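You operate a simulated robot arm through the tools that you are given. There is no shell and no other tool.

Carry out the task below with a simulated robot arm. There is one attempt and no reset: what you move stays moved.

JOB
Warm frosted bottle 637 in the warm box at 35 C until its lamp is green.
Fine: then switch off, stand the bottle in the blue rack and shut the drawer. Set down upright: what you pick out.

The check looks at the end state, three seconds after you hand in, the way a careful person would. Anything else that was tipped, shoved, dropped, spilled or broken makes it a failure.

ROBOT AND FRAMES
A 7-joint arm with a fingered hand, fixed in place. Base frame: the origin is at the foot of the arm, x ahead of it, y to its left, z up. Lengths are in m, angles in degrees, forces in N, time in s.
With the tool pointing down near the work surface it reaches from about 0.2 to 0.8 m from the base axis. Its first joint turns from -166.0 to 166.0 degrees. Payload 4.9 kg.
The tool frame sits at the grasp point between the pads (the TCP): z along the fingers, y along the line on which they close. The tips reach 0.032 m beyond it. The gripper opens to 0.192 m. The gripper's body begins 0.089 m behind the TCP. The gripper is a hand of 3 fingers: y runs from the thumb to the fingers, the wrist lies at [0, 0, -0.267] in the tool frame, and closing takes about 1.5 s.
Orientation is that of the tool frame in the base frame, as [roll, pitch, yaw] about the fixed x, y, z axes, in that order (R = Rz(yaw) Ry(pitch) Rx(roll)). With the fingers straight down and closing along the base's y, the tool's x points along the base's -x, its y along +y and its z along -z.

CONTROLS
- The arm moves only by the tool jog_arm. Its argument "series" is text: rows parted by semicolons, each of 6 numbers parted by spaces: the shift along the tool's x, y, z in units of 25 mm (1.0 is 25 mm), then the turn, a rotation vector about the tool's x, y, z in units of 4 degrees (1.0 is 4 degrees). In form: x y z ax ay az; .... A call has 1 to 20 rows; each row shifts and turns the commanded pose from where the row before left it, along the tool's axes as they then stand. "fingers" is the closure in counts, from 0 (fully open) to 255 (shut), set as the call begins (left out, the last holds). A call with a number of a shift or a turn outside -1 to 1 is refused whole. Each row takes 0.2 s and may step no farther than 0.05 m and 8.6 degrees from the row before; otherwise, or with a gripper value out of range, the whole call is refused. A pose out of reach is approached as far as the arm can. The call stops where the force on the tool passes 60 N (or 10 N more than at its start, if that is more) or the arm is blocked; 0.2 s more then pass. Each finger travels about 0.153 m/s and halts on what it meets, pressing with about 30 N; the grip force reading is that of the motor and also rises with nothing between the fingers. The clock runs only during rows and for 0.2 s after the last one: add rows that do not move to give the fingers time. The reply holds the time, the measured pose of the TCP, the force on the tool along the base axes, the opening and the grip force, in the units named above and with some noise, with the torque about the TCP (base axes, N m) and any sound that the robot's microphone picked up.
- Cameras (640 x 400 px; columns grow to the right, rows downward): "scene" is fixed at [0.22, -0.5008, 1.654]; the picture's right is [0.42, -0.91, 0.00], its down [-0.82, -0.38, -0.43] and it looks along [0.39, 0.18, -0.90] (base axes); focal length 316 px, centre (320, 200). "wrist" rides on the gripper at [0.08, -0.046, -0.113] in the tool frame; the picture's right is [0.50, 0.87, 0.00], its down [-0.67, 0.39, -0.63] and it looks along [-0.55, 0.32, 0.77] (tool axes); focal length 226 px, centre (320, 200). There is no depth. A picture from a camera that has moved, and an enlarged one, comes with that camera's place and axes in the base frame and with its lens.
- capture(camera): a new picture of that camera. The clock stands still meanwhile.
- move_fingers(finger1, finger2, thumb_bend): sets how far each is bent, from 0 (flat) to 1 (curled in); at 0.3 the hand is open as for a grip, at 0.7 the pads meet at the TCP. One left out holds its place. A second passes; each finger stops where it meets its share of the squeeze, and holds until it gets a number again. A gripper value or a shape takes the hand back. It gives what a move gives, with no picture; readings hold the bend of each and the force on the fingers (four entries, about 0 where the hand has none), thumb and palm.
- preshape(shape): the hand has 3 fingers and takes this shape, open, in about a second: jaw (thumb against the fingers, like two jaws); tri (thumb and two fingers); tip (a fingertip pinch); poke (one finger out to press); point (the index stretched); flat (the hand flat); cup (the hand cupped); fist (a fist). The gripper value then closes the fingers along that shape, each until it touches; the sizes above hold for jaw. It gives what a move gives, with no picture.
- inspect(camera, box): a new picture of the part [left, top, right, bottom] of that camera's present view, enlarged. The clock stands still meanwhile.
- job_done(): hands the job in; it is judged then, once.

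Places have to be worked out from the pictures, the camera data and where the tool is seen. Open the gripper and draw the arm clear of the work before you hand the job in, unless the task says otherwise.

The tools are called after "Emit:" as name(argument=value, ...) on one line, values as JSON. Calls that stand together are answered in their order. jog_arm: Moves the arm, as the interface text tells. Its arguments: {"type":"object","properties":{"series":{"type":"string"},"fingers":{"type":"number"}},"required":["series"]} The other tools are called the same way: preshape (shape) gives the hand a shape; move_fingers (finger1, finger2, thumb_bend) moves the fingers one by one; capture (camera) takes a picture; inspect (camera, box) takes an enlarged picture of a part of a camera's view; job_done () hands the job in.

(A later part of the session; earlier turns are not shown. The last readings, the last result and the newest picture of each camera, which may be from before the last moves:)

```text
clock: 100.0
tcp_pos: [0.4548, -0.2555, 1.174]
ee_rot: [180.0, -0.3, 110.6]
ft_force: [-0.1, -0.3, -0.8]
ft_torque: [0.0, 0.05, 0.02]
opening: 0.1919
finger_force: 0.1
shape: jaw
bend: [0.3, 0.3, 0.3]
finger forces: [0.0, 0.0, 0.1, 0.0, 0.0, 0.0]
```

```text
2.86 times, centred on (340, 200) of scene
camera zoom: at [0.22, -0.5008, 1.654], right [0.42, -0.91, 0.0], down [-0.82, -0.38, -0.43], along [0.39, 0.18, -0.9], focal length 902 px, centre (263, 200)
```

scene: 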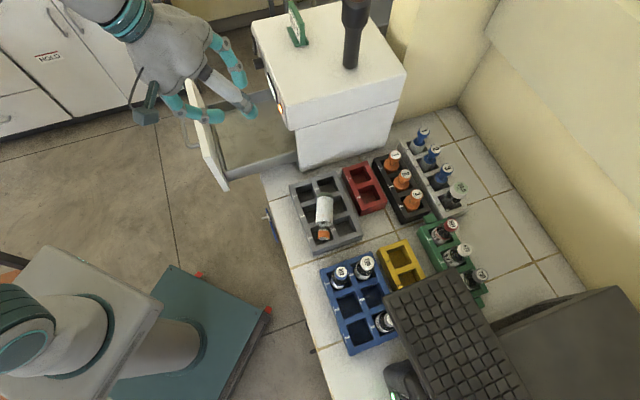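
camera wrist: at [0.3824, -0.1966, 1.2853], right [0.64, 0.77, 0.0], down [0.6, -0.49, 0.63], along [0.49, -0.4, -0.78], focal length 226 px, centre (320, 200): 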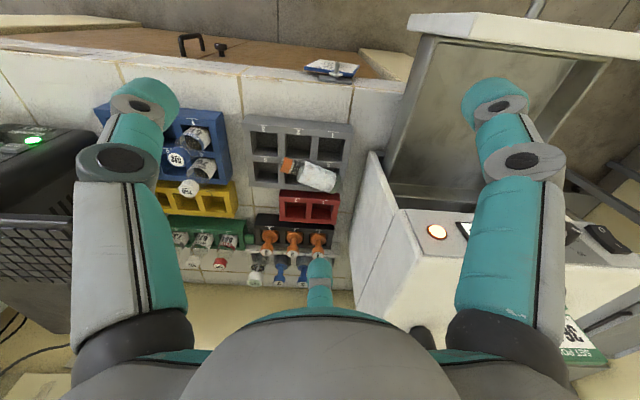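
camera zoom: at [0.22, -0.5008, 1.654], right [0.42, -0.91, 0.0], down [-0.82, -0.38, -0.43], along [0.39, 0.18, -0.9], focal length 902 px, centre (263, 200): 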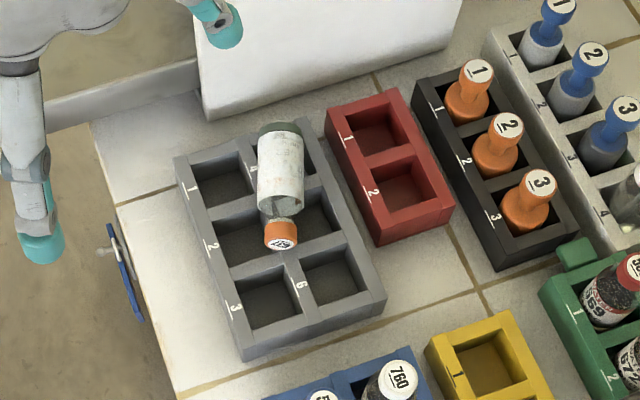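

The bottle slid along its own axis and now lies from cap (0.085, 0.625) to base (0.193, 0.663). This time I preset the thumb as a fixed stop for the cap and will close only the two side fingers; first I move above it.

Emit:
move_fingers(finger1=0.42, finger2=0.42, thumb_bend=0.5)

Emit:
jog_arm(series="-0.883 0.276 0.827 0 0 0; -0.883 0.276 0.827 0 0 0; -0.883 0.276 0.827 0 0 0; -0.883 0.276 0.827 0 0 0; -0.883 0.276 0.827 0 0 0; -0.883 0.276 0.827 0 0 0; 0 0 0 0 0 0")

Emit:
capture(camera="wrist")

Emit:
inspect(camera="wrist", box=[220, 50, 420, 210])

```text
clock: 101.0
tcp_pos: [0.4546, -0.2558, 1.173]
ee_rot: [179.9, -0.3, 110.6]
ft_force: [-0.4, -0.5, -0.5]
ft_torque: [0.0, -0.02, 0.02]
opening: 0.1025
finger_force: 0.0
shape: fingers
bend: [0.42, 0.42, 0.5]
finger forces: [0.0, 0.0, 0.1, 0.0, 0.0, 0.0]
```

```text
clock: 102.6
tcp_pos: [0.5396, -0.3638, 1.0485]
ee_rot: [179.9, -0.2, 110.6]
ft_force: [0.5, -0.2, -0.3]
ft_torque: [-0.03, 0.01, -0.01]
opening: 0.1023
finger_force: 0.0
shape: fingers
bend: [0.42, 0.42, 0.5]
finger forces: [0.0, 0.0, 0.0, 0.1, 0.1, 0.1]
```

```text
taken
camera wrist: at [0.4679, -0.3066, 1.1603], right [0.64, 0.77, 0.0], down [0.6, -0.49, 0.63], along [0.49, -0.4, -0.78], focal length 226 px, centre (320, 200)
```

wrist: 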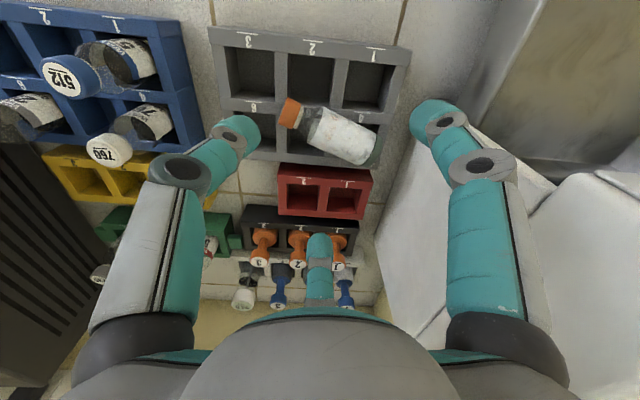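

```text
2.50 times, centred on (320, 130) of wrist
camera zoom: at [0.4679, -0.3066, 1.1603], right [0.64, 0.77, 0.0], down [0.6, -0.49, 0.63], along [0.49, -0.4, -0.78], focal length 565 px, centre (320, 375)
```

zoom: 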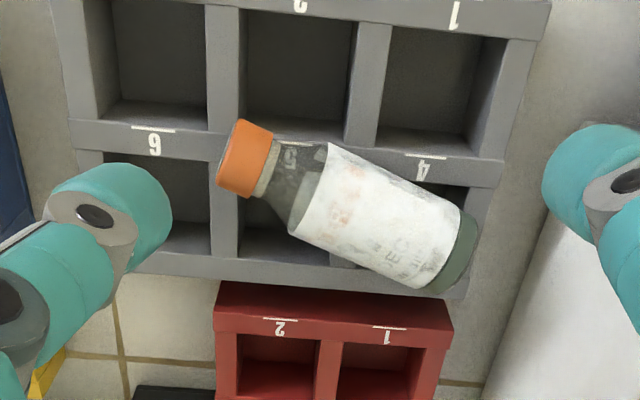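

The bottle's axis runs at 19.7° to the bench direction; I turn the hand 4.7° to match, centre it 4.2 cm from the cap end, and lower.

Emit:
jog_arm(series="-0.087 0.04 0 0 0 -0.59; 0 0 0 0 0 -0.59; 0 0 0.8 0 0 0; 0 0 0.8 0 0 0; 0 0 0.8 0 0 0; 0 0 0.8 0 0 0; 0 0 0 0 0 0")

Emit:
capture(camera="wrist")

Emit:
inspect(camera="wrist", box=[190, 50, 450, 250])

```text
clock: 104.2
tcp_pos: [0.5408, -0.3656, 0.9695]
ee_rot: [179.9, -0.2, 115.3]
ft_force: [0.3, 0.1, 0.2]
ft_torque: [-0.02, -0.03, -0.04]
opening: 0.102
finger_force: 0.0
shape: fingers
bend: [0.42, 0.42, 0.5]
finger forces: [0.0, 0.0, 0.1, 0.0, 0.0, 0.0]
```

```text
taken
camera wrist: at [0.4645, -0.3136, 1.0811], right [0.57, 0.82, 0.0], down [0.64, -0.44, 0.63], along [0.52, -0.36, -0.78], focal length 226 px, centre (320, 200)
```

wrist: 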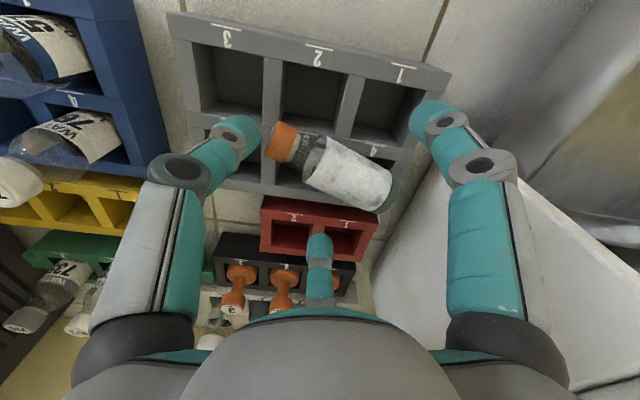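

```text
2.00 times, centred on (320, 150) of wrist
camera zoom: at [0.4645, -0.3136, 1.0811], right [0.57, 0.82, 0.0], down [0.64, -0.44, 0.63], along [0.52, -0.36, -0.78], focal length 452 px, centre (320, 300)
```

zoom: 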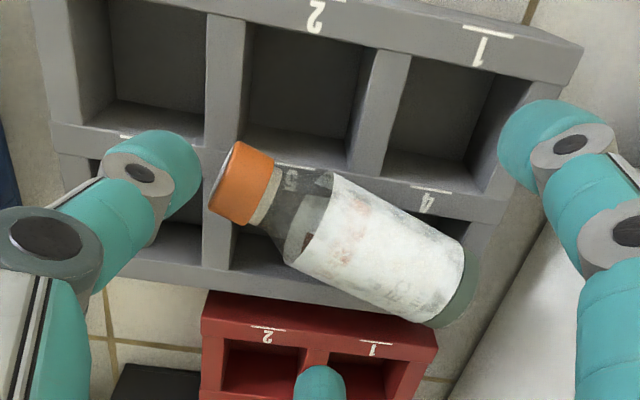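

Thumb, cap and side fingers line up. I lower the last 2.5 cm in small steps.

Emit:
jog_arm(series="0 0 0.25 0 0 0; 0 0 0.25 0 0 0; 0 0 0.25 0 0 0; 0 0 0.2 0 0 0; 0 0 0 0 0 0")

Emit:
inspect(camera="wrist", box=[190, 70, 450, 270])

```text
clock: 105.4
tcp_pos: [0.5417, -0.3655, 0.9454]
ee_rot: [179.9, -0.2, 115.3]
ft_force: [-1.1, -0.4, 0.3]
ft_torque: [-0.02, -0.02, 0.01]
opening: 0.1023
finger_force: 0.1
shape: fingers
bend: [0.42, 0.42, 0.5]
finger forces: [0.0, 0.0, 0.0, 0.1, 0.0, 0.1]
```

```text
2.00 times, centred on (320, 170) of wrist
camera zoom: at [0.4648, -0.3131, 1.0573], right [0.57, 0.82, 0.0], down [0.64, -0.44, 0.63], along [0.52, -0.36, -0.78], focal length 452 px, centre (320, 260)
```

zoom: 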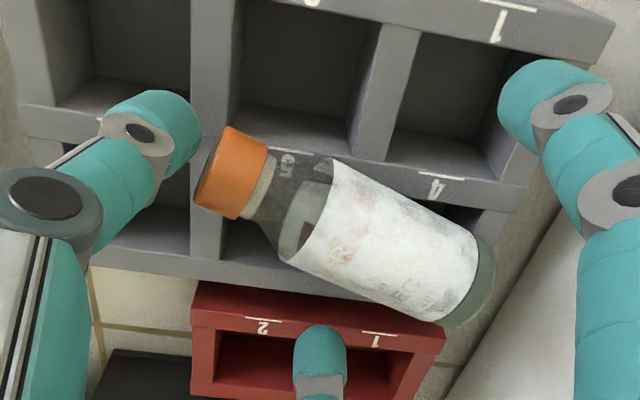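

I close only the two side fingers part-way while the thumb holds its place.

Emit:
move_fingers(finger1=0.56, finger2=0.56)

Emit:
inspect(camera="wrist", box=[190, 70, 450, 270])

```text
clock: 106.4
tcp_pos: [0.5406, -0.3654, 0.9436]
ee_rot: [179.9, -0.2, 115.3]
ft_force: [-1.1, -0.5, 1.3]
ft_torque: [-0.02, 0.01, 0.02]
opening: 0.0724
finger_force: 0.0
shape: fingers
bend: [0.56, 0.56, 0.5]
finger forces: [0.0, 0.1, 0.0, 0.0, 0.1, 0.0]
```

```text
2.00 times, centred on (320, 170) of wrist
camera zoom: at [0.4648, -0.3131, 1.0575], right [0.57, 0.82, 0.0], down [0.64, -0.44, 0.63], along [0.52, -0.36, -0.78], focal length 452 px, centre (320, 260)
```

zoom: 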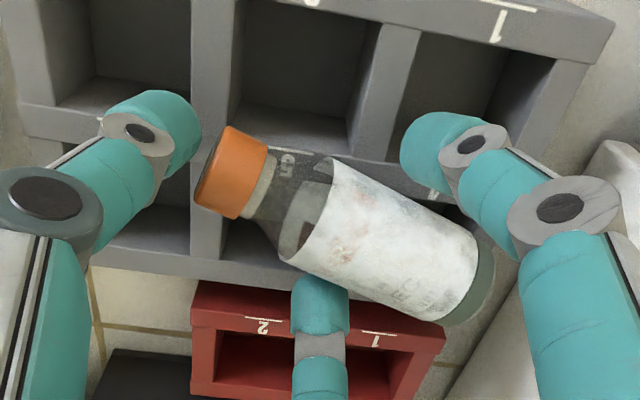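

No contact yet; I close the side fingers further.

Emit:
move_fingers(finger1=0.63, finger2=0.63)

Emit:
inspect(camera="wrist", box=[190, 70, 450, 270])

```text
clock: 107.4
tcp_pos: [0.5411, -0.3649, 0.9452]
ee_rot: [179.9, -0.2, 115.3]
ft_force: [0.4, -0.2, -0.5]
ft_torque: [0.02, -0.01, 0.03]
opening: 0.0614
finger_force: 2.2
shape: fingers
bend: [0.61, 0.61, 0.5]
finger forces: [3.0, 2.8, 0.0, 0.1, 0.0, 0.0]
```

```text
2.00 times, centred on (320, 170) of wrist
camera zoom: at [0.4648, -0.3131, 1.0575], right [0.57, 0.82, 0.0], down [0.64, -0.44, 0.63], along [0.52, -0.36, -0.78], focal length 452 px, centre (320, 260)
```

zoom: 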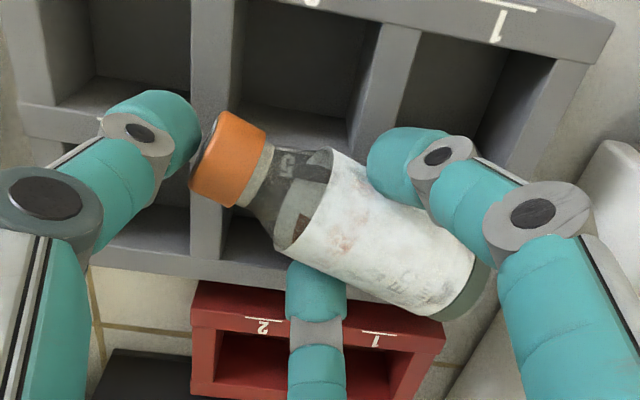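

Both side fingers touch (about 3 N each) with the bottle between them and the thumb at the cap. I tighten the side fingers.

Emit:
move_fingers(finger1=0.72, finger2=0.72)

Emit:
inspect(camera="wrist", box=[190, 70, 450, 270])

```text
clock: 108.4
tcp_pos: [0.5412, -0.3653, 0.9446]
ee_rot: [180.0, -0.2, 115.3]
ft_force: [-0.6, 1.4, -0.9]
ft_torque: [-0.02, -0.01, 0.03]
opening: 0.0581
finger_force: 12.8
shape: fingers
bend: [0.63, 0.62, 0.49]
finger forces: [11.5, 11.1, 0.1, 0.1, 2.0, 0.1]
```

```text
2.00 times, centred on (320, 170) of wrist
camera zoom: at [0.4648, -0.3131, 1.0575], right [0.57, 0.82, 0.0], down [0.64, -0.44, 0.63], along [0.52, -0.36, -0.78], focal length 452 px, centre (320, 260)
```

zoom: 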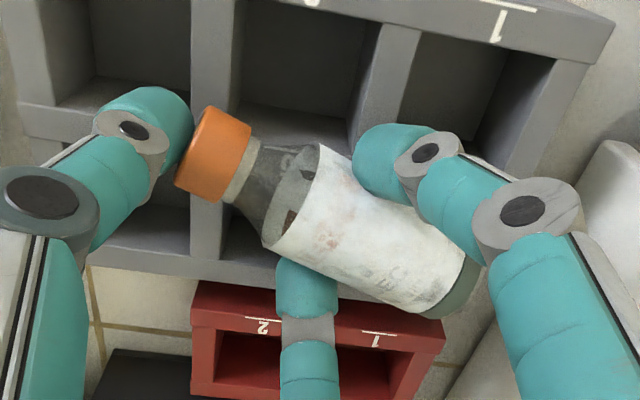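

The bottle is clamped: 11 N on each side finger and the cap resting on the thumb. I add thumb pressure for a firm three-point hold.

Emit:
move_fingers(finger1=0.8, finger2=0.8, thumb_bend=0.6)

Emit:
inspect(camera="wrist", box=[190, 70, 450, 270])

```text
clock: 109.4
tcp_pos: [0.542, -0.3655, 0.9462]
ee_rot: [179.9, -0.2, 115.3]
ft_force: [-0.1, -0.4, 0.4]
ft_torque: [-0.02, 0.04, -0.03]
opening: 0.0564
finger_force: 16.3
shape: fingers
bend: [0.62, 0.61, 0.54]
finger forces: [11.1, 10.6, 0.0, 0.0, 12.1, 0.0]
```

```text
2.00 times, centred on (320, 170) of wrist
camera zoom: at [0.4648, -0.3131, 1.0575], right [0.57, 0.82, 0.0], down [0.64, -0.44, 0.63], along [0.52, -0.36, -0.78], focal length 452 px, centre (320, 260)
```

zoom: 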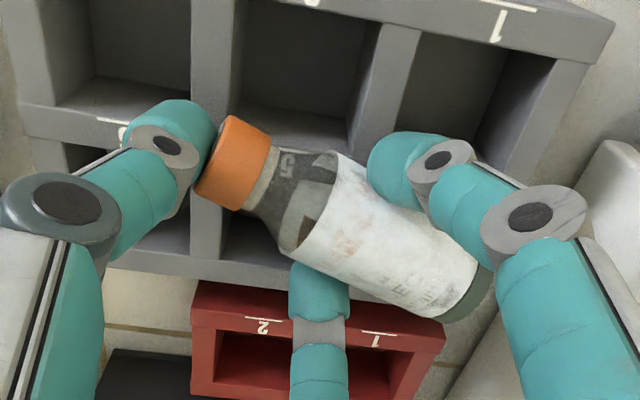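

All three contacts hold about 11 N. I lift slowly by 4 cm and check the hold.

Emit:
jog_arm(series="0 0 -0.1 0 0 0; 0 0 -0.2 0 0 0; 0 0 -0.3 0 0 0; 0 0 -0.4 0 0 0; 0 0 -0.4 0 0 0; 0 0 -0.2 0 0 0; 0 0 0 0 0 0")

Emit:
capture(camera="wrist")

Emit:
inspect(camera="wrist", box=[190, 70, 450, 270])

```text
clock: 111.0
tcp_pos: [0.542, -0.3659, 0.9854]
ee_rot: [179.9, -0.1, 115.4]
ft_force: [-0.3, 0.4, -1.2]
ft_torque: [-0.02, 0.0, 0.05]
opening: 0.0559
finger_force: 16.7
shape: fingers
bend: [0.62, 0.61, 0.54]
finger forces: [11.2, 10.5, 0.0, 0.0, 12.1, 0.0]
```

```text
taken
camera wrist: at [0.4649, -0.3132, 1.0978], right [0.57, 0.82, 0.0], down [0.64, -0.44, 0.63], along [0.52, -0.36, -0.78], focal length 226 px, centre (320, 200)
```

wrist: 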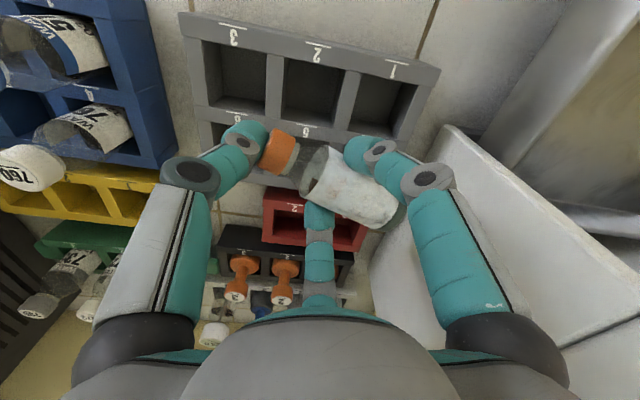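

```text
2.00 times, centred on (320, 170) of wrist
camera zoom: at [0.4649, -0.3132, 1.0978], right [0.57, 0.82, 0.0], down [0.64, -0.44, 0.63], along [0.52, -0.36, -0.78], focal length 452 px, centre (320, 260)
```

zoom: 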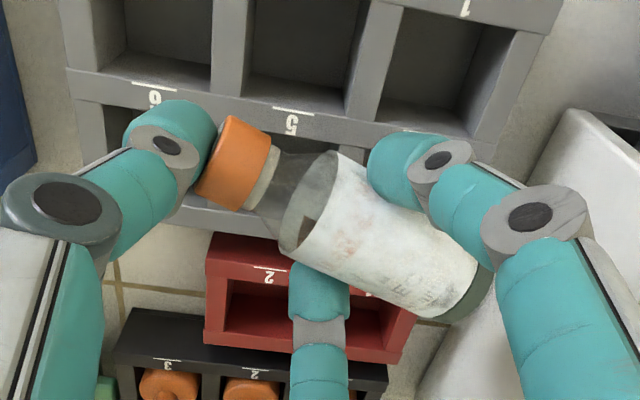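

The bottle is securely held. I raise it further and back it away from the box, at moderate speed.

Emit:
jog_arm(series="0 0 -0.4 0 0 0; 0 0 -0.6 0 0 0; 0 0 -0.7 0 0 0; 0 0 -0.7 0 0 0; 0 0 -0.7 0 0 0; 0 0 -0.7 0 0 0; 0.3 -0.1 -0.7 0 0 0; 0.565 -0.201 -0.7 0 0 0; 0.565 -0.201 -0.7 0 0 0; 0.565 -0.201 -0.7 0 0 0; 0.565 -0.201 -0.7 0 0 0; 0.565 -0.201 -0.7 0 0 0; 0.565 -0.201 -0.7 0 0 0; 0.565 -0.201 -0.5 0 0 0; 0.3 -0.1 -0.3 0 0 0; 0 0 0 0 0 0")

Emit:
capture(camera="wrist")

```text
clock: 114.4
tcp_pos: [0.4572, -0.2821, 1.2216]
ee_rot: [179.9, -0.2, 115.3]
ft_force: [0.0, 0.4, -0.5]
ft_torque: [-0.01, 0.01, -0.01]
opening: 0.0559
finger_force: 16.9
shape: fingers
bend: [0.62, 0.61, 0.54]
finger forces: [11.1, 10.5, 0.1, 0.0, 12.1, 0.0]
```

```text
taken
camera wrist: at [0.3805, -0.2285, 1.3348], right [0.57, 0.82, 0.0], down [0.64, -0.44, 0.63], along [0.52, -0.36, -0.78], focal length 226 px, centre (320, 200)
```

wrist: 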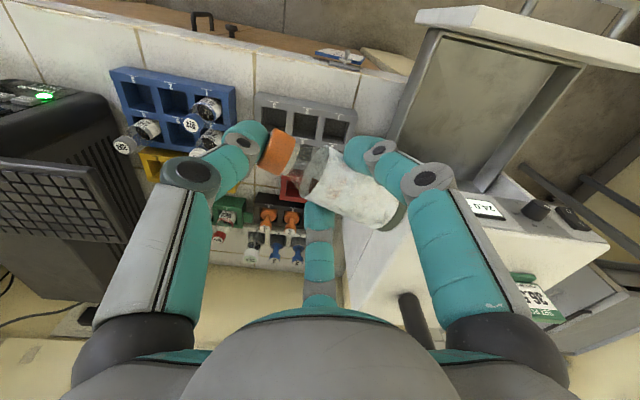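

Still firm (11 N each). I carry it at moderate speed to in front of the box and higher, where there is room to turn it upright.

Emit:
jog_arm(series="0.12 0.25 -0.3 0 0 0; 0.2 0.45 -0.4 0 0 0; 0.309 0.668 -0.4 0 0 0; 0.309 0.668 -0.4 0 0 0; 0.309 0.668 -0.4 0 0 0; 0.309 0.668 -0.4 0 0 0; 0.309 0.668 -0.4 0 0 0; 0.309 0.668 -0.4 0 0 0; 0.309 0.668 -0.4 0 0 0; 0.309 0.668 -0.4 0 0 0; 0.309 0.668 -0.3 0 0 0; 0.309 0.668 -0.2 0 0 0; 0.309 0.668 0 0 0 0; 0.2 0.45 0 0 0 0; 0.12 0.25 0 0 0 0; 0 0 0 0 0 0")

Emit:
capture(camera="wrist")

Emit:
capture(camera="scene")

```text
clock: 117.8
tcp_pos: [0.5984, -0.1024, 1.3238]
ee_rot: [179.9, -0.3, 115.3]
ft_force: [-0.7, 0.0, 0.0]
ft_torque: [-0.02, 0.04, -0.01]
opening: 0.0557
finger_force: 16.2
shape: fingers
bend: [0.62, 0.61, 0.54]
finger forces: [11.2, 10.4, 0.1, 0.0, 12.0, 0.0]
out of reach, approached as far as the arm can: row 12, 13, 14
```

```text
taken
camera wrist: at [0.5223, -0.0507, 1.4367], right [0.57, 0.82, 0.0], down [0.64, -0.44, 0.63], along [0.52, -0.36, -0.78], focal length 226 px, centre (320, 200)
```

wrist: 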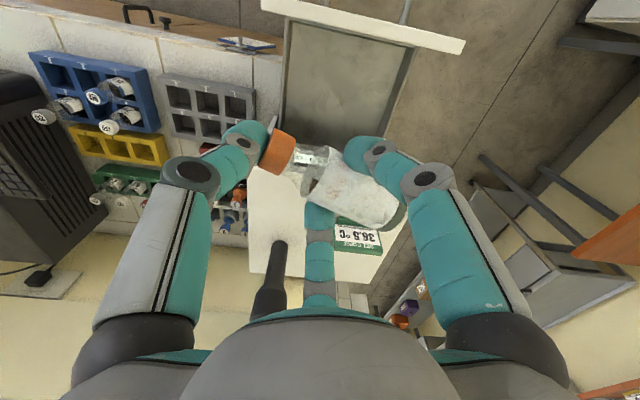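

```text
taken
```

scene: 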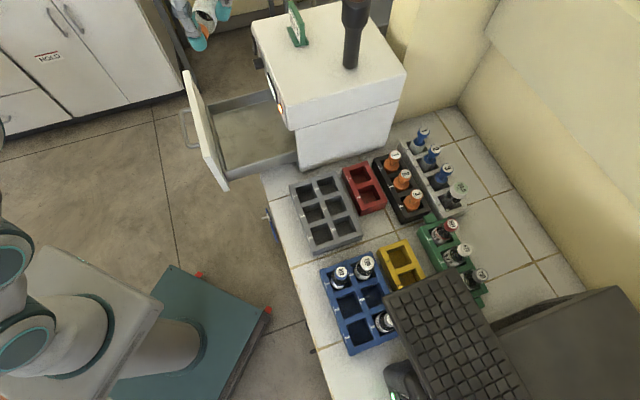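

The carry went fine (near the height limit of reach). I lower 4 cm and begin turning the hand so that the cap will point into the bench (+n).

Emit:
jog_arm(series="0 0 0.5 0 0 0; 0 0 0.8 0 0 0; 0 0 0.5 0 0 0; 0 0 0 0 0 -0.5; 0 0 0 0 0 -1; 0 0 0 0 0 -1; 0 0 0 0 0 -1; 0 0 0 0 0 -1; 0 0 0 0 0 -1; 0 0 0 0 0 -1; 0 0 0 0 0 -1; 0 0 0 0 0 -1; 0 0 0 0 0 -1; 0 0 0 0 0 -1; 0 0 0 0 0 -1; 0 0 0 0 0 -1; 0 0 0 0 0 -1; 0 0 0 0 0 -0.5; 0 0 0 0 0 0")

Emit:
capture(camera="wrist")

```text
clock: 121.8
tcp_pos: [0.5998, -0.1037, 1.2797]
ee_rot: [179.9, -0.2, 171.3]
ft_force: [0.0, -0.2, -0.4]
ft_torque: [0.0, -0.04, 0.0]
opening: 0.0558
finger_force: 16.5
shape: fingers
bend: [0.62, 0.61, 0.54]
finger forces: [11.0, 10.4, 0.1, 0.0, 11.6, 0.0]
```

```text
taken
camera wrist: at [0.5135, -0.1367, 1.3929], right [-0.36, 0.93, 0.0], down [0.72, 0.28, 0.63], along [0.59, 0.23, -0.77], focal length 226 px, centre (320, 200)
```

wrist: 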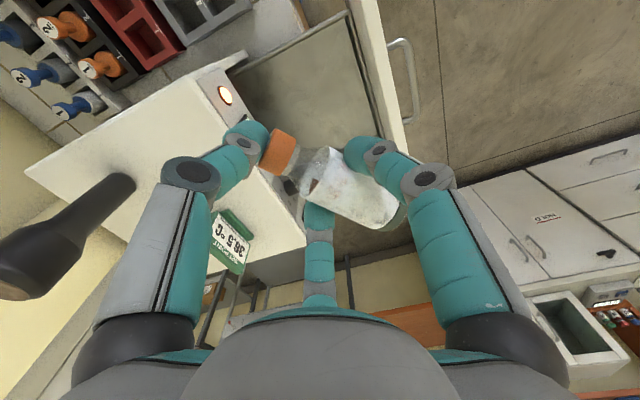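

Halfway; the grip is steady. I continue the turn by another 54°.

Emit:
jog_arm(series="0 0 0 0 0 -0.5; 0 0 0 0 0 -1; 0 0 0 0 0 -1; 0 0 0 0 0 -1; 0 0 0 0 0 -1; 0 0 0 0 0 -1; 0 0 0 0 0 -1; 0 0 0 0 0 -1; 0 0 0 0 0 -1; 0 0 0 0 0 -1; 0 0 0 0 0 -1; 0 0 0 0 0 -1; 0 0 0 0 0 -1; 0 0 0 0 0 -0.9; 0 0 0 0 0 0")

Emit:
capture(camera="wrist")

Emit:
capture(camera="scene")

```text
clock: 125.0
tcp_pos: [0.5996, -0.1034, 1.2816]
ee_rot: [179.8, 0.3, -135.1]
ft_force: [0.2, -0.4, -1.4]
ft_torque: [0.02, 0.03, -0.01]
opening: 0.0554
finger_force: 16.6
shape: fingers
bend: [0.62, 0.61, 0.54]
finger forces: [11.0, 10.2, 0.1, 0.0, 11.5, 0.0]
```

```text
taken
camera wrist: at [0.5748, -0.192, 1.3926], right [-0.97, 0.26, 0.0], down [0.2, 0.75, 0.63], along [0.16, 0.61, -0.77], focal length 226 px, centre (320, 200)
```

wrist: 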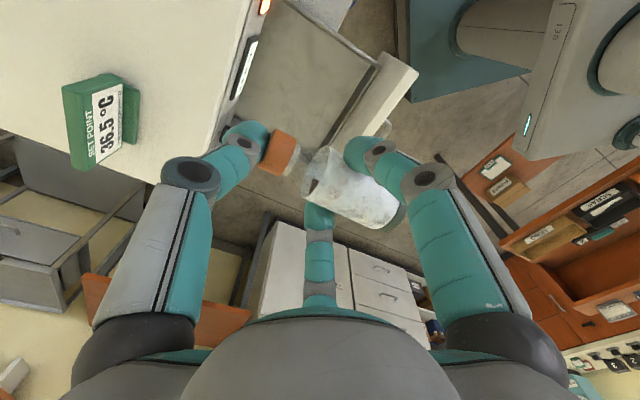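

```text
taken
```

scene: 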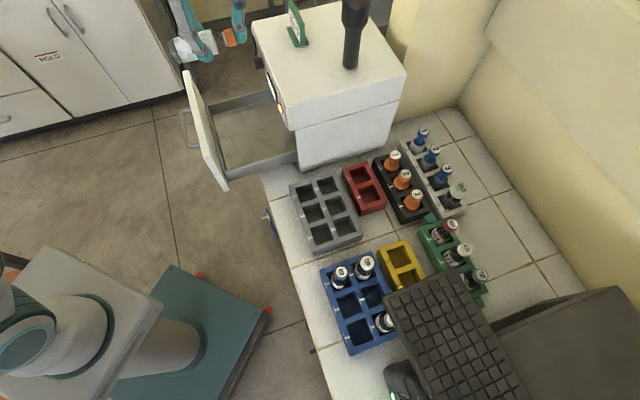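

The cap now points toward the box. I tilt the hand step by step so the cap rises; first half of the turn, then a check.

Emit:
jog_arm(series="0 0 0 0.5 0 0; 0 0 0 1 0 0; 0 0 0 1 0 0; 0 0 0 1 0 0; 0 0 0 1 0 0; 0 0 0 1 0 0; 0 0 0 1 0 0; 0 0 0 1 0 0; 0 0 0 1 0 0; 0 0 0 1 0 0; 0 0 0 1 0 0; 0 0 0 0.5 0 0; 0 0 0 0 0 0")

Emit:
capture(camera="wrist")

```text
clock: 127.8
tcp_pos: [0.6, -0.1036, 1.2805]
ee_rot: [-136.2, 0.2, -135.1]
ft_force: [-0.4, -0.6, -0.8]
ft_torque: [0.01, 0.0, -0.02]
opening: 0.0553
finger_force: 16.6
shape: fingers
bend: [0.62, 0.61, 0.54]
finger forces: [11.0, 10.4, 0.0, 0.0, 11.4, 0.1]
```

```text
taken
camera wrist: at [0.5107, -0.1273, 1.393], right [-0.79, 0.09, -0.6], down [-0.03, 0.98, 0.19], along [0.61, 0.17, -0.78], focal length 226 px, centre (320, 200)
```

wrist: 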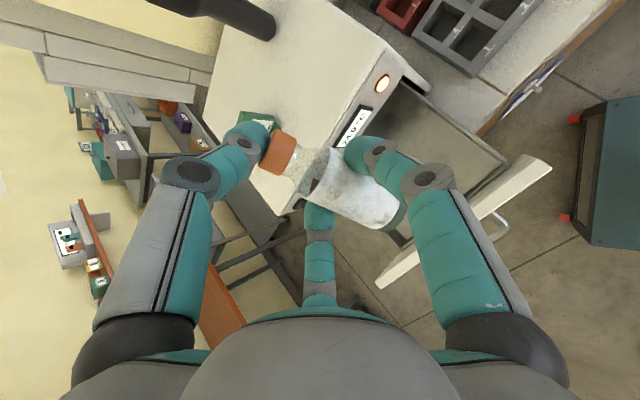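

The grip is unchanged at 44° of tilt. I complete the turn to upright.

Emit:
jog_arm(series="0 0 0 0.5 0 0; 0 0 0 1 0 0; 0 0 0 1 0 0; 0 0 0 1 0 0; 0 0 0 1 0 0; 0 0 0 1 0 0; 0 0 0 1 0 0; 0 0 0 1 0 0; 0 0 0 1 0 0; 0 0 0 1 0 0; 0 0 0 1 0 0; 0 0 0 1 0 0; 0 0 0 0.05 0 0; 0 0 0 0 0 0")

Emit:
capture(camera="wrist")

Emit:
inspect(camera="scene", box=[130, 0, 330, 130])

```text
clock: 130.8
tcp_pos: [0.5994, -0.1042, 1.2816]
ee_rot: [-90.1, 0.1, -135.1]
ft_force: [0.3, -0.3, -1.4]
ft_torque: [-0.04, 0.01, 0.0]
opening: 0.0554
finger_force: 15.9
shape: fingers
bend: [0.62, 0.61, 0.54]
finger forces: [11.1, 10.4, 0.0, 0.0, 11.3, 0.0]
```

```text
taken
camera wrist: at [0.4628, -0.0792, 1.3254], right [-0.35, -0.35, -0.87], down [0.03, 0.92, -0.39], along [0.94, -0.16, -0.31], focal length 226 px, centre (320, 200)
```

wrist: 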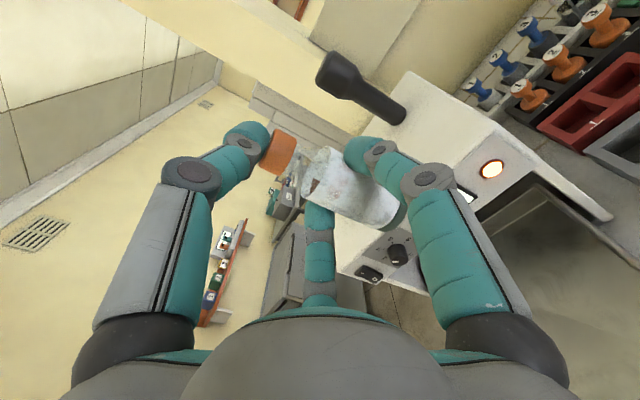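

```text
3.08 times, centred on (230, 65) of scene
camera zoom: at [0.22, -0.5008, 1.654], right [0.42, -0.91, 0.0], down [-0.82, -0.38, -0.43], along [0.39, 0.18, -0.9], focal length 972 px, centre (597, 615)
```

zoom: 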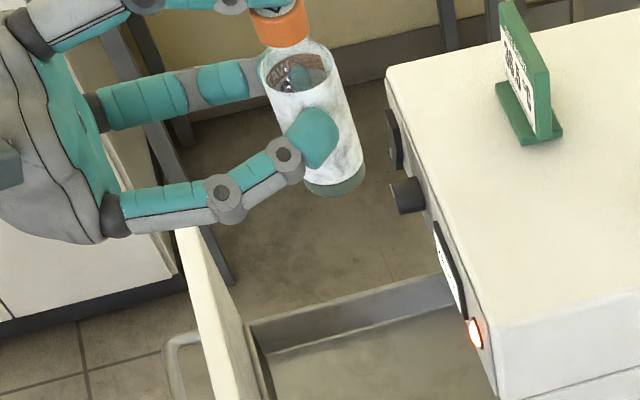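

The bottle is upright in the hand (cap up, thumb on the cap). As a stopover I will stand it on the flat free front corner of the box top; I move over it at a safe height first.

Emit:
jog_arm(series="0.05 0 0.3 0 0 0; 0.1 0 0.6 0 0 0; 0.13 0 0.7 0 0 0; 0.13 0 0.7 0 0 0; 0.13 0 0.7 0 0 0; 0.13 0 0.7 0 0 0; 0.1 0 0.6 0 0 0; 0.05 0 0.4 0 0 0; 0 0 0.2 0 0 0; 0 0 0 0 0 0")

Emit:
capture(camera="wrist")

Emit:
inspect(camera="scene", box=[190, 0, 390, 130])

```text
clock: 133.0
tcp_pos: [0.6723, -0.2046, 1.2798]
ee_rot: [-90.1, 0.2, -135.0]
ft_force: [0.5, 0.3, -0.5]
ft_torque: [0.03, 0.03, 0.04]
opening: 0.055
finger_force: 15.8
shape: fingers
bend: [0.62, 0.61, 0.54]
finger forces: [11.0, 10.4, 0.0, 0.1, 11.3, 0.1]
```

```text
taken
camera wrist: at [0.5352, -0.1803, 1.3255], right [-0.35, -0.35, -0.87], down [0.03, 0.92, -0.39], along [0.94, -0.16, -0.31], focal length 226 px, centre (320, 200)
```

wrist: 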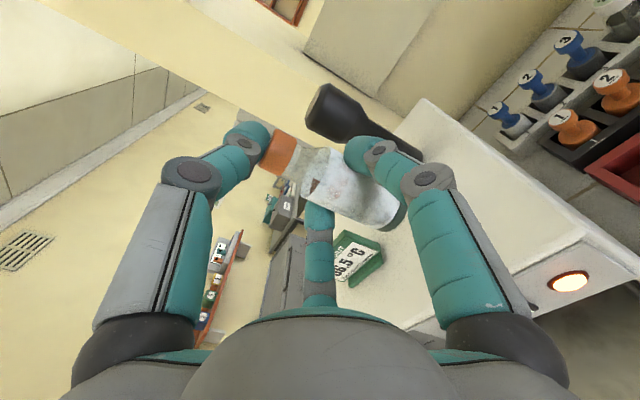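

```text
3.08 times, centred on (290, 65) of scene
camera zoom: at [0.22, -0.5008, 1.654], right [0.42, -0.91, 0.0], down [-0.82, -0.38, -0.43], along [0.39, 0.18, -0.9], focal length 972 px, centre (412, 615)
```

zoom: 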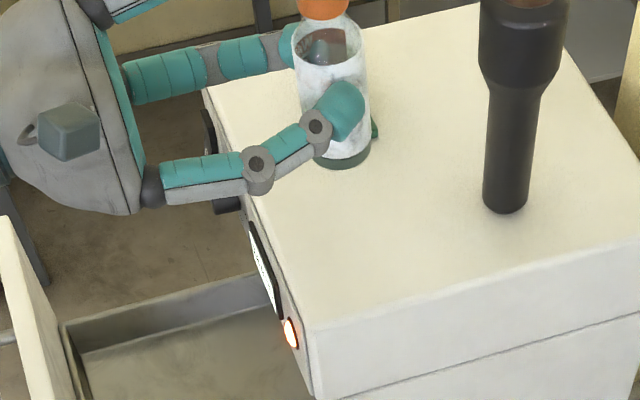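

The bottle is above the free front area, clear of card and rod. I lower it 5.5 cm, then continue in small steps until it touches.

Emit:
jog_arm(series="0 0.3 0 0 0 0; 0 0.5 0 0 0 0; 0 0.5 0 0 0 0; 0 0.4 0 0 0 0; 0 0.3 0 0 0 0; 0 0.2 0 0 0 0; 0 0 0 0 0 0")

Emit:
capture(camera="wrist")

Emit:
inspect(camera="scene", box=[190, 0, 390, 130])

```text
clock: 134.6
tcp_pos: [0.6724, -0.2035, 1.2257]
ee_rot: [-90.0, 0.1, -135.1]
ft_force: [-0.9, -0.2, 0.2]
ft_torque: [0.0, 0.01, -0.03]
opening: 0.0549
finger_force: 16.3
shape: fingers
bend: [0.62, 0.61, 0.54]
finger forces: [11.0, 10.4, 0.0, 0.1, 11.3, 0.0]
```

```text
taken
camera wrist: at [0.5353, -0.18, 1.2706], right [-0.35, -0.35, -0.87], down [0.03, 0.92, -0.39], along [0.94, -0.16, -0.31], focal length 226 px, centre (320, 200)
```

wrist: 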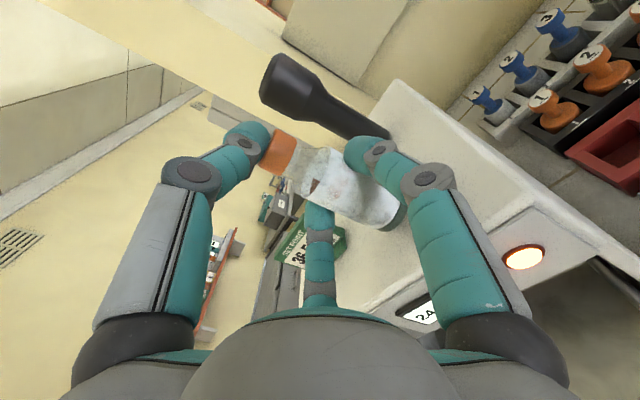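

```text
3.08 times, centred on (290, 65) of scene
camera zoom: at [0.22, -0.5008, 1.654], right [0.42, -0.91, 0.0], down [-0.82, -0.38, -0.43], along [0.39, 0.18, -0.9], focal length 972 px, centre (412, 615)
```

zoom: 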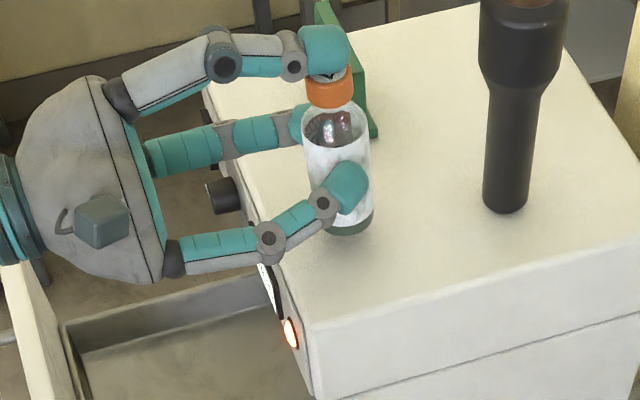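

The base is close to the surface. I lower in 2 mm steps, checking the force.

Emit:
jog_arm(series="0 0.08 0 0 0 0; 0 0.08 0 0 0 0; 0 0.08 0 0 0 0; 0 0.08 0 0 0 0; 0 0.08 0 0 0 0")

```text
clock: 135.8
tcp_pos: [0.6719, -0.2036, 1.2155]
ee_rot: [-90.0, 0.3, -135.1]
ft_force: [-0.3, -0.5, 0.2]
ft_torque: [0.04, -0.01, 0.05]
opening: 0.0551
finger_force: 16.5
shape: fingers
bend: [0.62, 0.61, 0.54]
finger forces: [10.9, 10.3, 0.0, 0.1, 11.7, 0.0]
```

Still free at z=1.2155. I continue downward in small steps.

Emit:
jog_arm(series="0 0.06 0 0 0 0; 0 0.06 0 0 0 0; 0 0.06 0 0 0 0")

Emit:
inspect(camera="scene", box=[250, 0, 350, 90])

```text
clock: 136.6
tcp_pos: [0.6726, -0.2036, 1.2132]
ee_rot: [-89.8, 0.2, -135.1]
ft_force: [1.5, -0.8, 7.8]
ft_torque: [-0.23, -0.18, 0.04]
opening: 0.0549
finger_force: 17.3
shape: fingers
bend: [0.62, 0.62, 0.54]
finger forces: [9.6, 9.2, 0.0, 0.0, 15.2, 0.1]
```

```text
4.44 times, centred on (300, 45) of scene
camera zoom: at [0.22, -0.5008, 1.654], right [0.42, -0.91, 0.0], down [-0.82, -0.38, -0.43], along [0.39, 0.18, -0.9], focal length 1404 px, centre (409, 889)
```

zoom: 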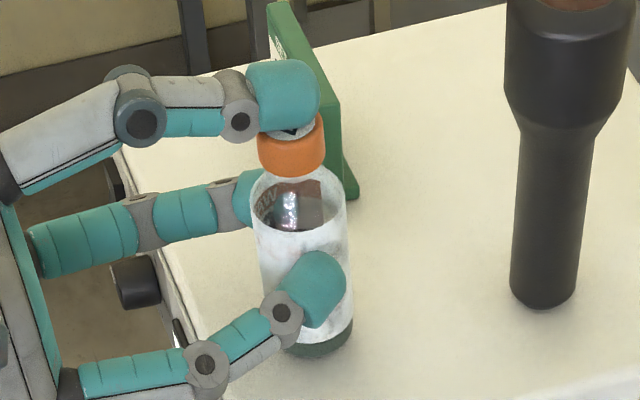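

The base touches (about 8 N). I first open the two side fingers while the thumb steadies the cap from above.

Emit:
move_fingers(finger1=0.55, finger2=0.55)

Emit:
inspect(camera="scene", box=[250, 0, 350, 90])

```text
clock: 137.6
tcp_pos: [0.6726, -0.2044, 1.213]
ee_rot: [-89.9, 0.0, -135.1]
ft_force: [2.8, -0.2, 14.9]
ft_torque: [-0.38, -0.25, 0.07]
opening: 0.0696
finger_force: 8.0
shape: fingers
bend: [0.55, 0.55, 0.53]
finger forces: [0.1, 0.1, 0.0, 0.0, 15.7, 0.1]
```

```text
4.44 times, centred on (300, 45) of scene
camera zoom: at [0.22, -0.5008, 1.654], right [0.42, -0.91, 0.0], down [-0.82, -0.38, -0.43], along [0.39, 0.18, -0.9], focal length 1404 px, centre (409, 889)
```

zoom: 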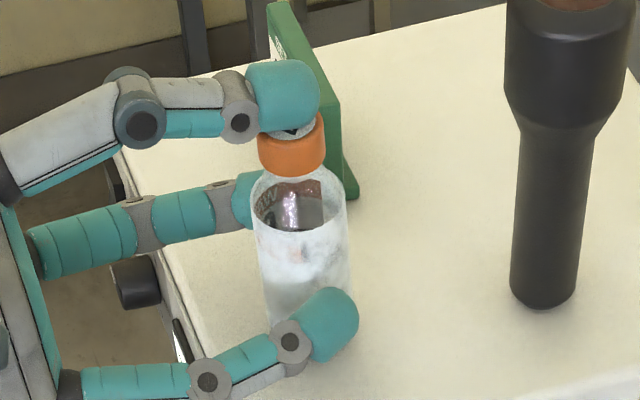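

The bottle stands on its own with the thumb still on the cap. I open the thumb now.

Emit:
move_fingers(thumb_bend=0.42, finger1=0.48, finger2=0.48)

Emit:
inspect(camera="scene", box=[250, 0, 350, 90])

Emit:
capture(camera="wrist")

```text
clock: 138.6
tcp_pos: [0.6727, -0.204, 1.2113]
ee_rot: [-90.0, 0.2, -135.1]
ft_force: [0.2, -0.7, 0.1]
ft_torque: [0.0, 0.01, 0.0]
opening: 0.1059
finger_force: 0.0
shape: fingers
bend: [0.48, 0.48, 0.42]
finger forces: [0.1, 0.1, 0.0, 0.1, 0.1, 0.1]
```

```text
4.44 times, centred on (300, 45) of scene
camera zoom: at [0.22, -0.5008, 1.654], right [0.42, -0.91, 0.0], down [-0.82, -0.38, -0.43], along [0.39, 0.18, -0.9], focal length 1404 px, centre (409, 889)
```

zoom: 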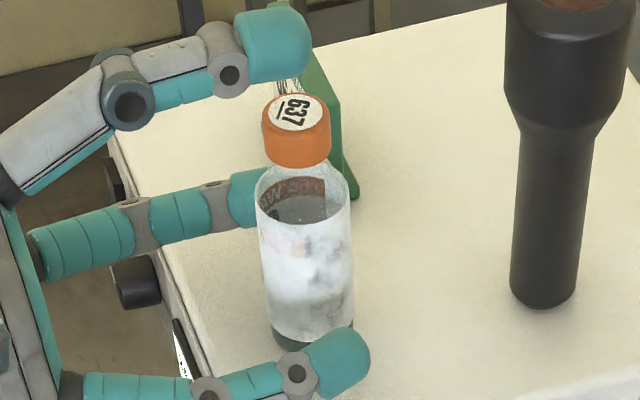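

```text
taken
camera wrist: at [0.5353, -0.1798, 1.2562], right [-0.35, -0.35, -0.87], down [0.03, 0.92, -0.39], along [0.94, -0.16, -0.31], focal length 226 px, centre (320, 200)
```

wrist: 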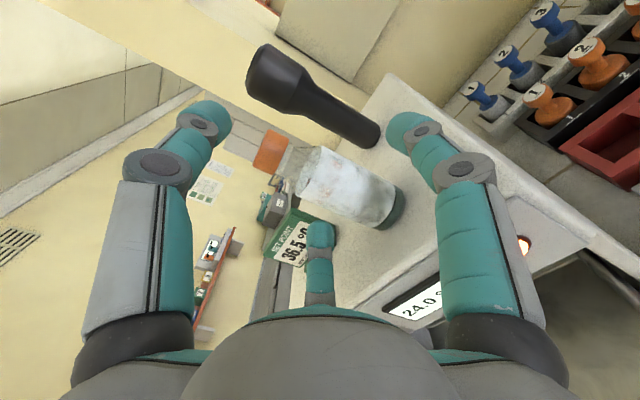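

Bottle 637 stands upright on the box top. I withdraw the hand straight back, then raise it a little.

Emit:
jog_arm(series="0 0 -0.3 0 0 0; 0 0 -0.6 0 0 0; 0 0 -0.9 0 0 0; 0 0 -0.9 0 0 0; 0 0 -0.9 0 0 0; 0 0 -0.9 0 0 0; 0 0 -0.9 0 0 0; 0 -0.9 0 0 0 0; 0 -0.9 0 0 0 0; 0 -0.9 0 0 0 0; 0 0 0 0 0 0")

Emit:
capture(camera="wrist")

Emit:
inspect(camera="scene", box=[190, 0, 390, 130])

```text
clock: 141.0
tcp_pos: [0.577, -0.1079, 1.2792]
ee_rot: [-90.0, 0.2, -135.0]
ft_force: [-0.8, -0.7, 0.3]
ft_torque: [-0.02, -0.01, 0.0]
opening: 0.1056
finger_force: 0.0
shape: fingers
bend: [0.48, 0.48, 0.42]
finger forces: [0.0, 0.0, 0.0, 0.0, 0.0, 0.0]
```

```text
taken
camera wrist: at [0.4398, -0.0844, 1.3245], right [-0.35, -0.35, -0.87], down [0.03, 0.92, -0.39], along [0.94, -0.16, -0.31], focal length 226 px, centre (320, 200)
```

wrist: 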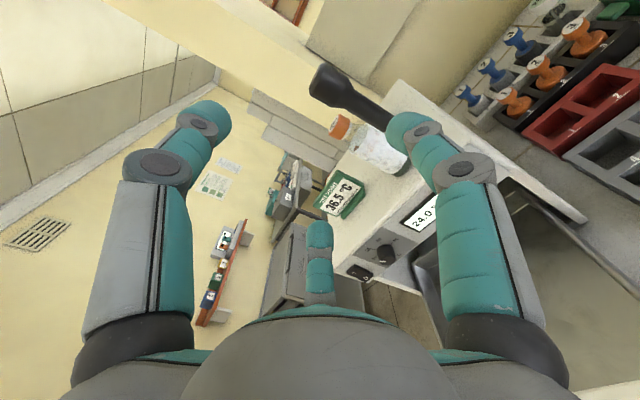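

```text
3.08 times, centred on (290, 65) of scene
camera zoom: at [0.22, -0.5008, 1.654], right [0.42, -0.91, 0.0], down [-0.82, -0.38, -0.43], along [0.39, 0.18, -0.9], focal length 972 px, centre (412, 615)
```

zoom: 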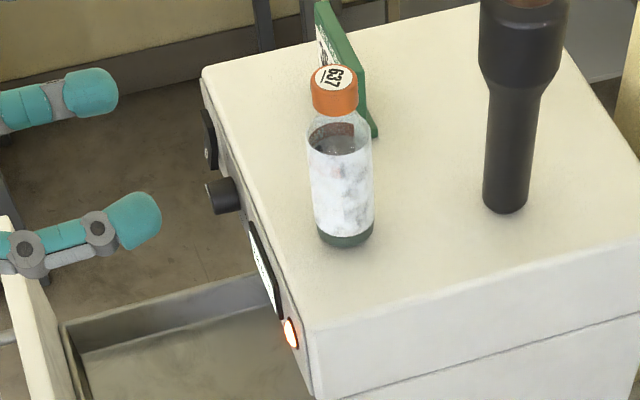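

The bottle is steady. I tip the hand back to pointing down and then turn it +60° for the regrasp from above.

Emit:
jog_arm(series="0 0 0 -1 0 0; 0 0 0 -1 0 0; 0 0 0 -1 0 0; 0 0 0 -1 0 0; 0 0 0 -1 0 0; 0 0 0 -1 0 0; 0 0 0 -1 0 0; 0 0 0 -1 0 0; 0 0 0 -1 0 0; 0 0 0 -1 0 0; 0 0 0 -1 0 0; 0 0 0 -1 0 0; 0 0 0 -1 0 0; 0 0 0 -1 0 0; 0 0 0 -1 0 0; 0 0 0 -1 0 0; 0 0 0 -1 0 0; 0 0 0 -1 0 0; 0 0 0 -1 0 0; 0 0 0 -1 0 0")

Emit:
jog_arm(series="0 0 0 -1 0 0; 0 0 0 -1 0 0; 0 0 0 -0.5 0 0; 0 0 0 0 0 1; 0 0 0 0 0 1; 0 0 0 0 0 1; 0 0 0 0 0 1; 0 0 0 0 0 1; 0 0 0 0 0 1; 0 0 0 0 0 1; 0 0 0 0 0 1; 0 0 0 0 0 1; 0 0 0 0 0 1; 0 0 0 0 0 1; 0 0 0 0 0 1; 0 0 0 0 0 1; 0 0 0 0 0 1; 0 0 0 0 0 1")

Emit:
capture(camera="wrist")

```text
clock: 145.2
tcp_pos: [0.5767, -0.1078, 1.2787]
ee_rot: [-170.0, 0.2, -135.0]
ft_force: [0.0, 0.5, 0.6]
ft_torque: [0.0, 0.02, 0.0]
opening: 0.1057
finger_force: 0.0
shape: fingers
bend: [0.48, 0.48, 0.42]
finger forces: [0.0, 0.0, 0.0, 0.0, 0.0, 0.1]
```

```text
clock: 149.0
tcp_pos: [0.5775, -0.1081, 1.2789]
ee_rot: [180.0, 0.1, 164.8]
ft_force: [-0.9, -0.6, 0.0]
ft_torque: [0.0, 0.02, -0.01]
opening: 0.1054
finger_force: 0.0
shape: fingers
bend: [0.48, 0.48, 0.42]
finger forces: [0.0, 0.0, 0.0, 0.0, 0.0, 0.0]
```

```text
taken
camera wrist: at [0.4868, -0.1318, 1.3909], right [-0.26, 0.97, 0.0], down [0.75, 0.2, 0.63], along [0.61, 0.16, -0.77], focal length 226 px, centre (320, 200)
```

wrist: 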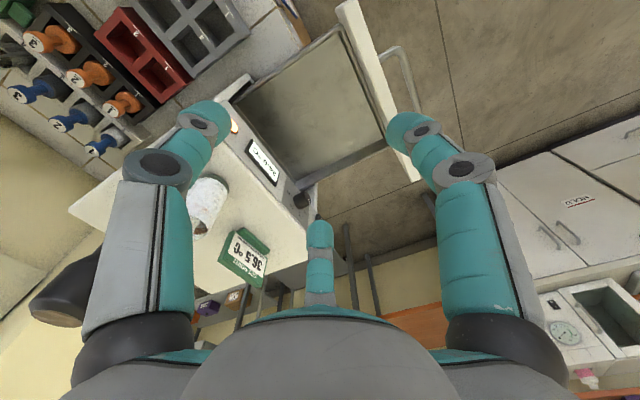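

From above the reach is at its limit, but with the hand vertical the gap between thumb and finger 2 faces the bottle, so I can slide in at grip height. I set an even opening and lower to grip height in front of the box.

Emit:
move_fingers(finger1=0.47, finger2=0.47, thumb_bend=0.47)

Emit:
jog_arm(series="0 0 0.9 0 0 0; 0 0 0.9 0 0 0; 0 0 0.9 0 0 0; 0 0 0 0 0 0")

Emit:
capture(camera="wrist")

Emit:
inspect(camera="scene", box=[190, 0, 390, 130])

```text
clock: 150.0
tcp_pos: [0.5764, -0.1084, 1.2788]
ee_rot: [179.8, 0.1, 164.9]
ft_force: [0.5, 0.2, -0.6]
ft_torque: [-0.01, -0.02, 0.03]
opening: 0.0968
finger_force: 0.1
shape: fingers
bend: [0.47, 0.47, 0.47]
finger forces: [0.1, 0.1, 0.0, 0.0, 0.0, 0.0]
```

```text
clock: 151.0
tcp_pos: [0.5766, -0.1096, 1.2112]
ee_rot: [179.9, 0.1, 164.9]
ft_force: [-0.2, 1.2, 0.5]
ft_torque: [-0.02, 0.01, -0.04]
opening: 0.0968
finger_force: 0.1
shape: fingers
bend: [0.47, 0.47, 0.47]
finger forces: [0.1, 0.0, 0.0, 0.1, 0.1, 0.0]
```

```text
taken
camera wrist: at [0.4872, -0.1319, 1.323], right [-0.26, 0.97, 0.0], down [0.75, 0.2, 0.63], along [0.61, 0.16, -0.77], focal length 226 px, centre (320, 200)
```

wrist: 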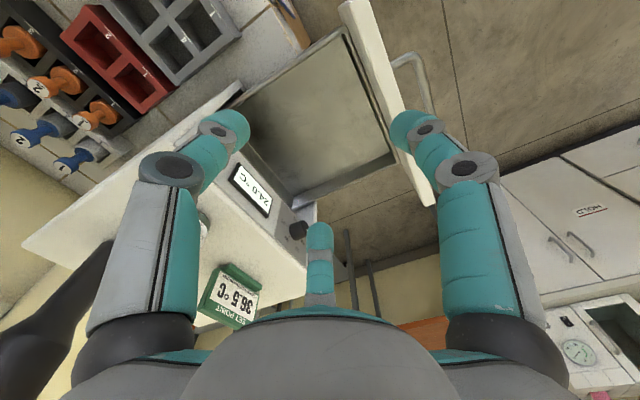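

```text
3.08 times, centred on (290, 65) of scene
camera zoom: at [0.22, -0.5008, 1.654], right [0.42, -0.91, 0.0], down [-0.82, -0.38, -0.43], along [0.39, 0.18, -0.9], focal length 972 px, centre (412, 615)
```

zoom: 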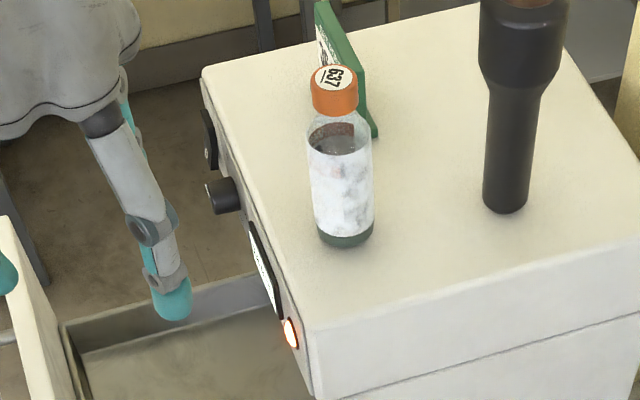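

The alignment in e agrees between both estimates (≈0.330). I slide the hand 10 cm toward the bottle, then check.

Emit:
jog_arm(series="-0.694 -0.399 0 0 0 0; -0.694 -0.399 0 0 0 0; -0.694 -0.399 0 0 0 0; -0.694 -0.399 0 0 0 0; -0.694 -0.399 0 0 0 0; 0 0 0 0 0 0")

Emit:
capture(camera="wrist")

Emit:
inspect(camera="scene", box=[220, 0, 370, 100])

```text
clock: 152.4
tcp_pos: [0.6474, -0.1795, 1.2103]
ee_rot: [179.9, 0.1, 164.9]
ft_force: [-0.3, 0.1, 0.5]
ft_torque: [-0.02, -0.01, 0.01]
opening: 0.0971
finger_force: 0.0
shape: fingers
bend: [0.47, 0.47, 0.47]
finger forces: [0.1, 0.0, 0.0, 0.1, 0.1, 0.1]
```

```text
taken
camera wrist: at [0.5578, -0.2027, 1.3233], right [-0.26, 0.97, 0.0], down [0.75, 0.2, 0.63], along [0.61, 0.16, -0.77], focal length 226 px, centre (320, 200)
```

wrist: 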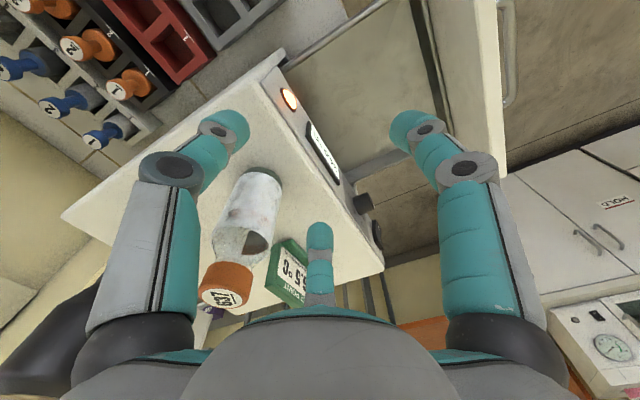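

```text
4.00 times, centred on (295, 50) of scene
camera zoom: at [0.22, -0.5008, 1.654], right [0.42, -0.91, 0.0], down [-0.82, -0.38, -0.43], along [0.39, 0.18, -0.9], focal length 1263 px, centre (420, 800)
```

zoom: 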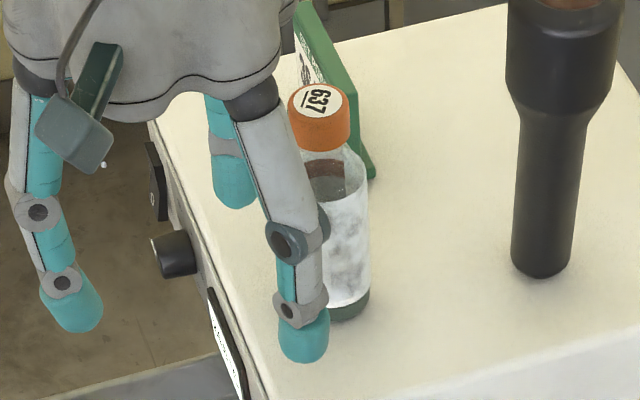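

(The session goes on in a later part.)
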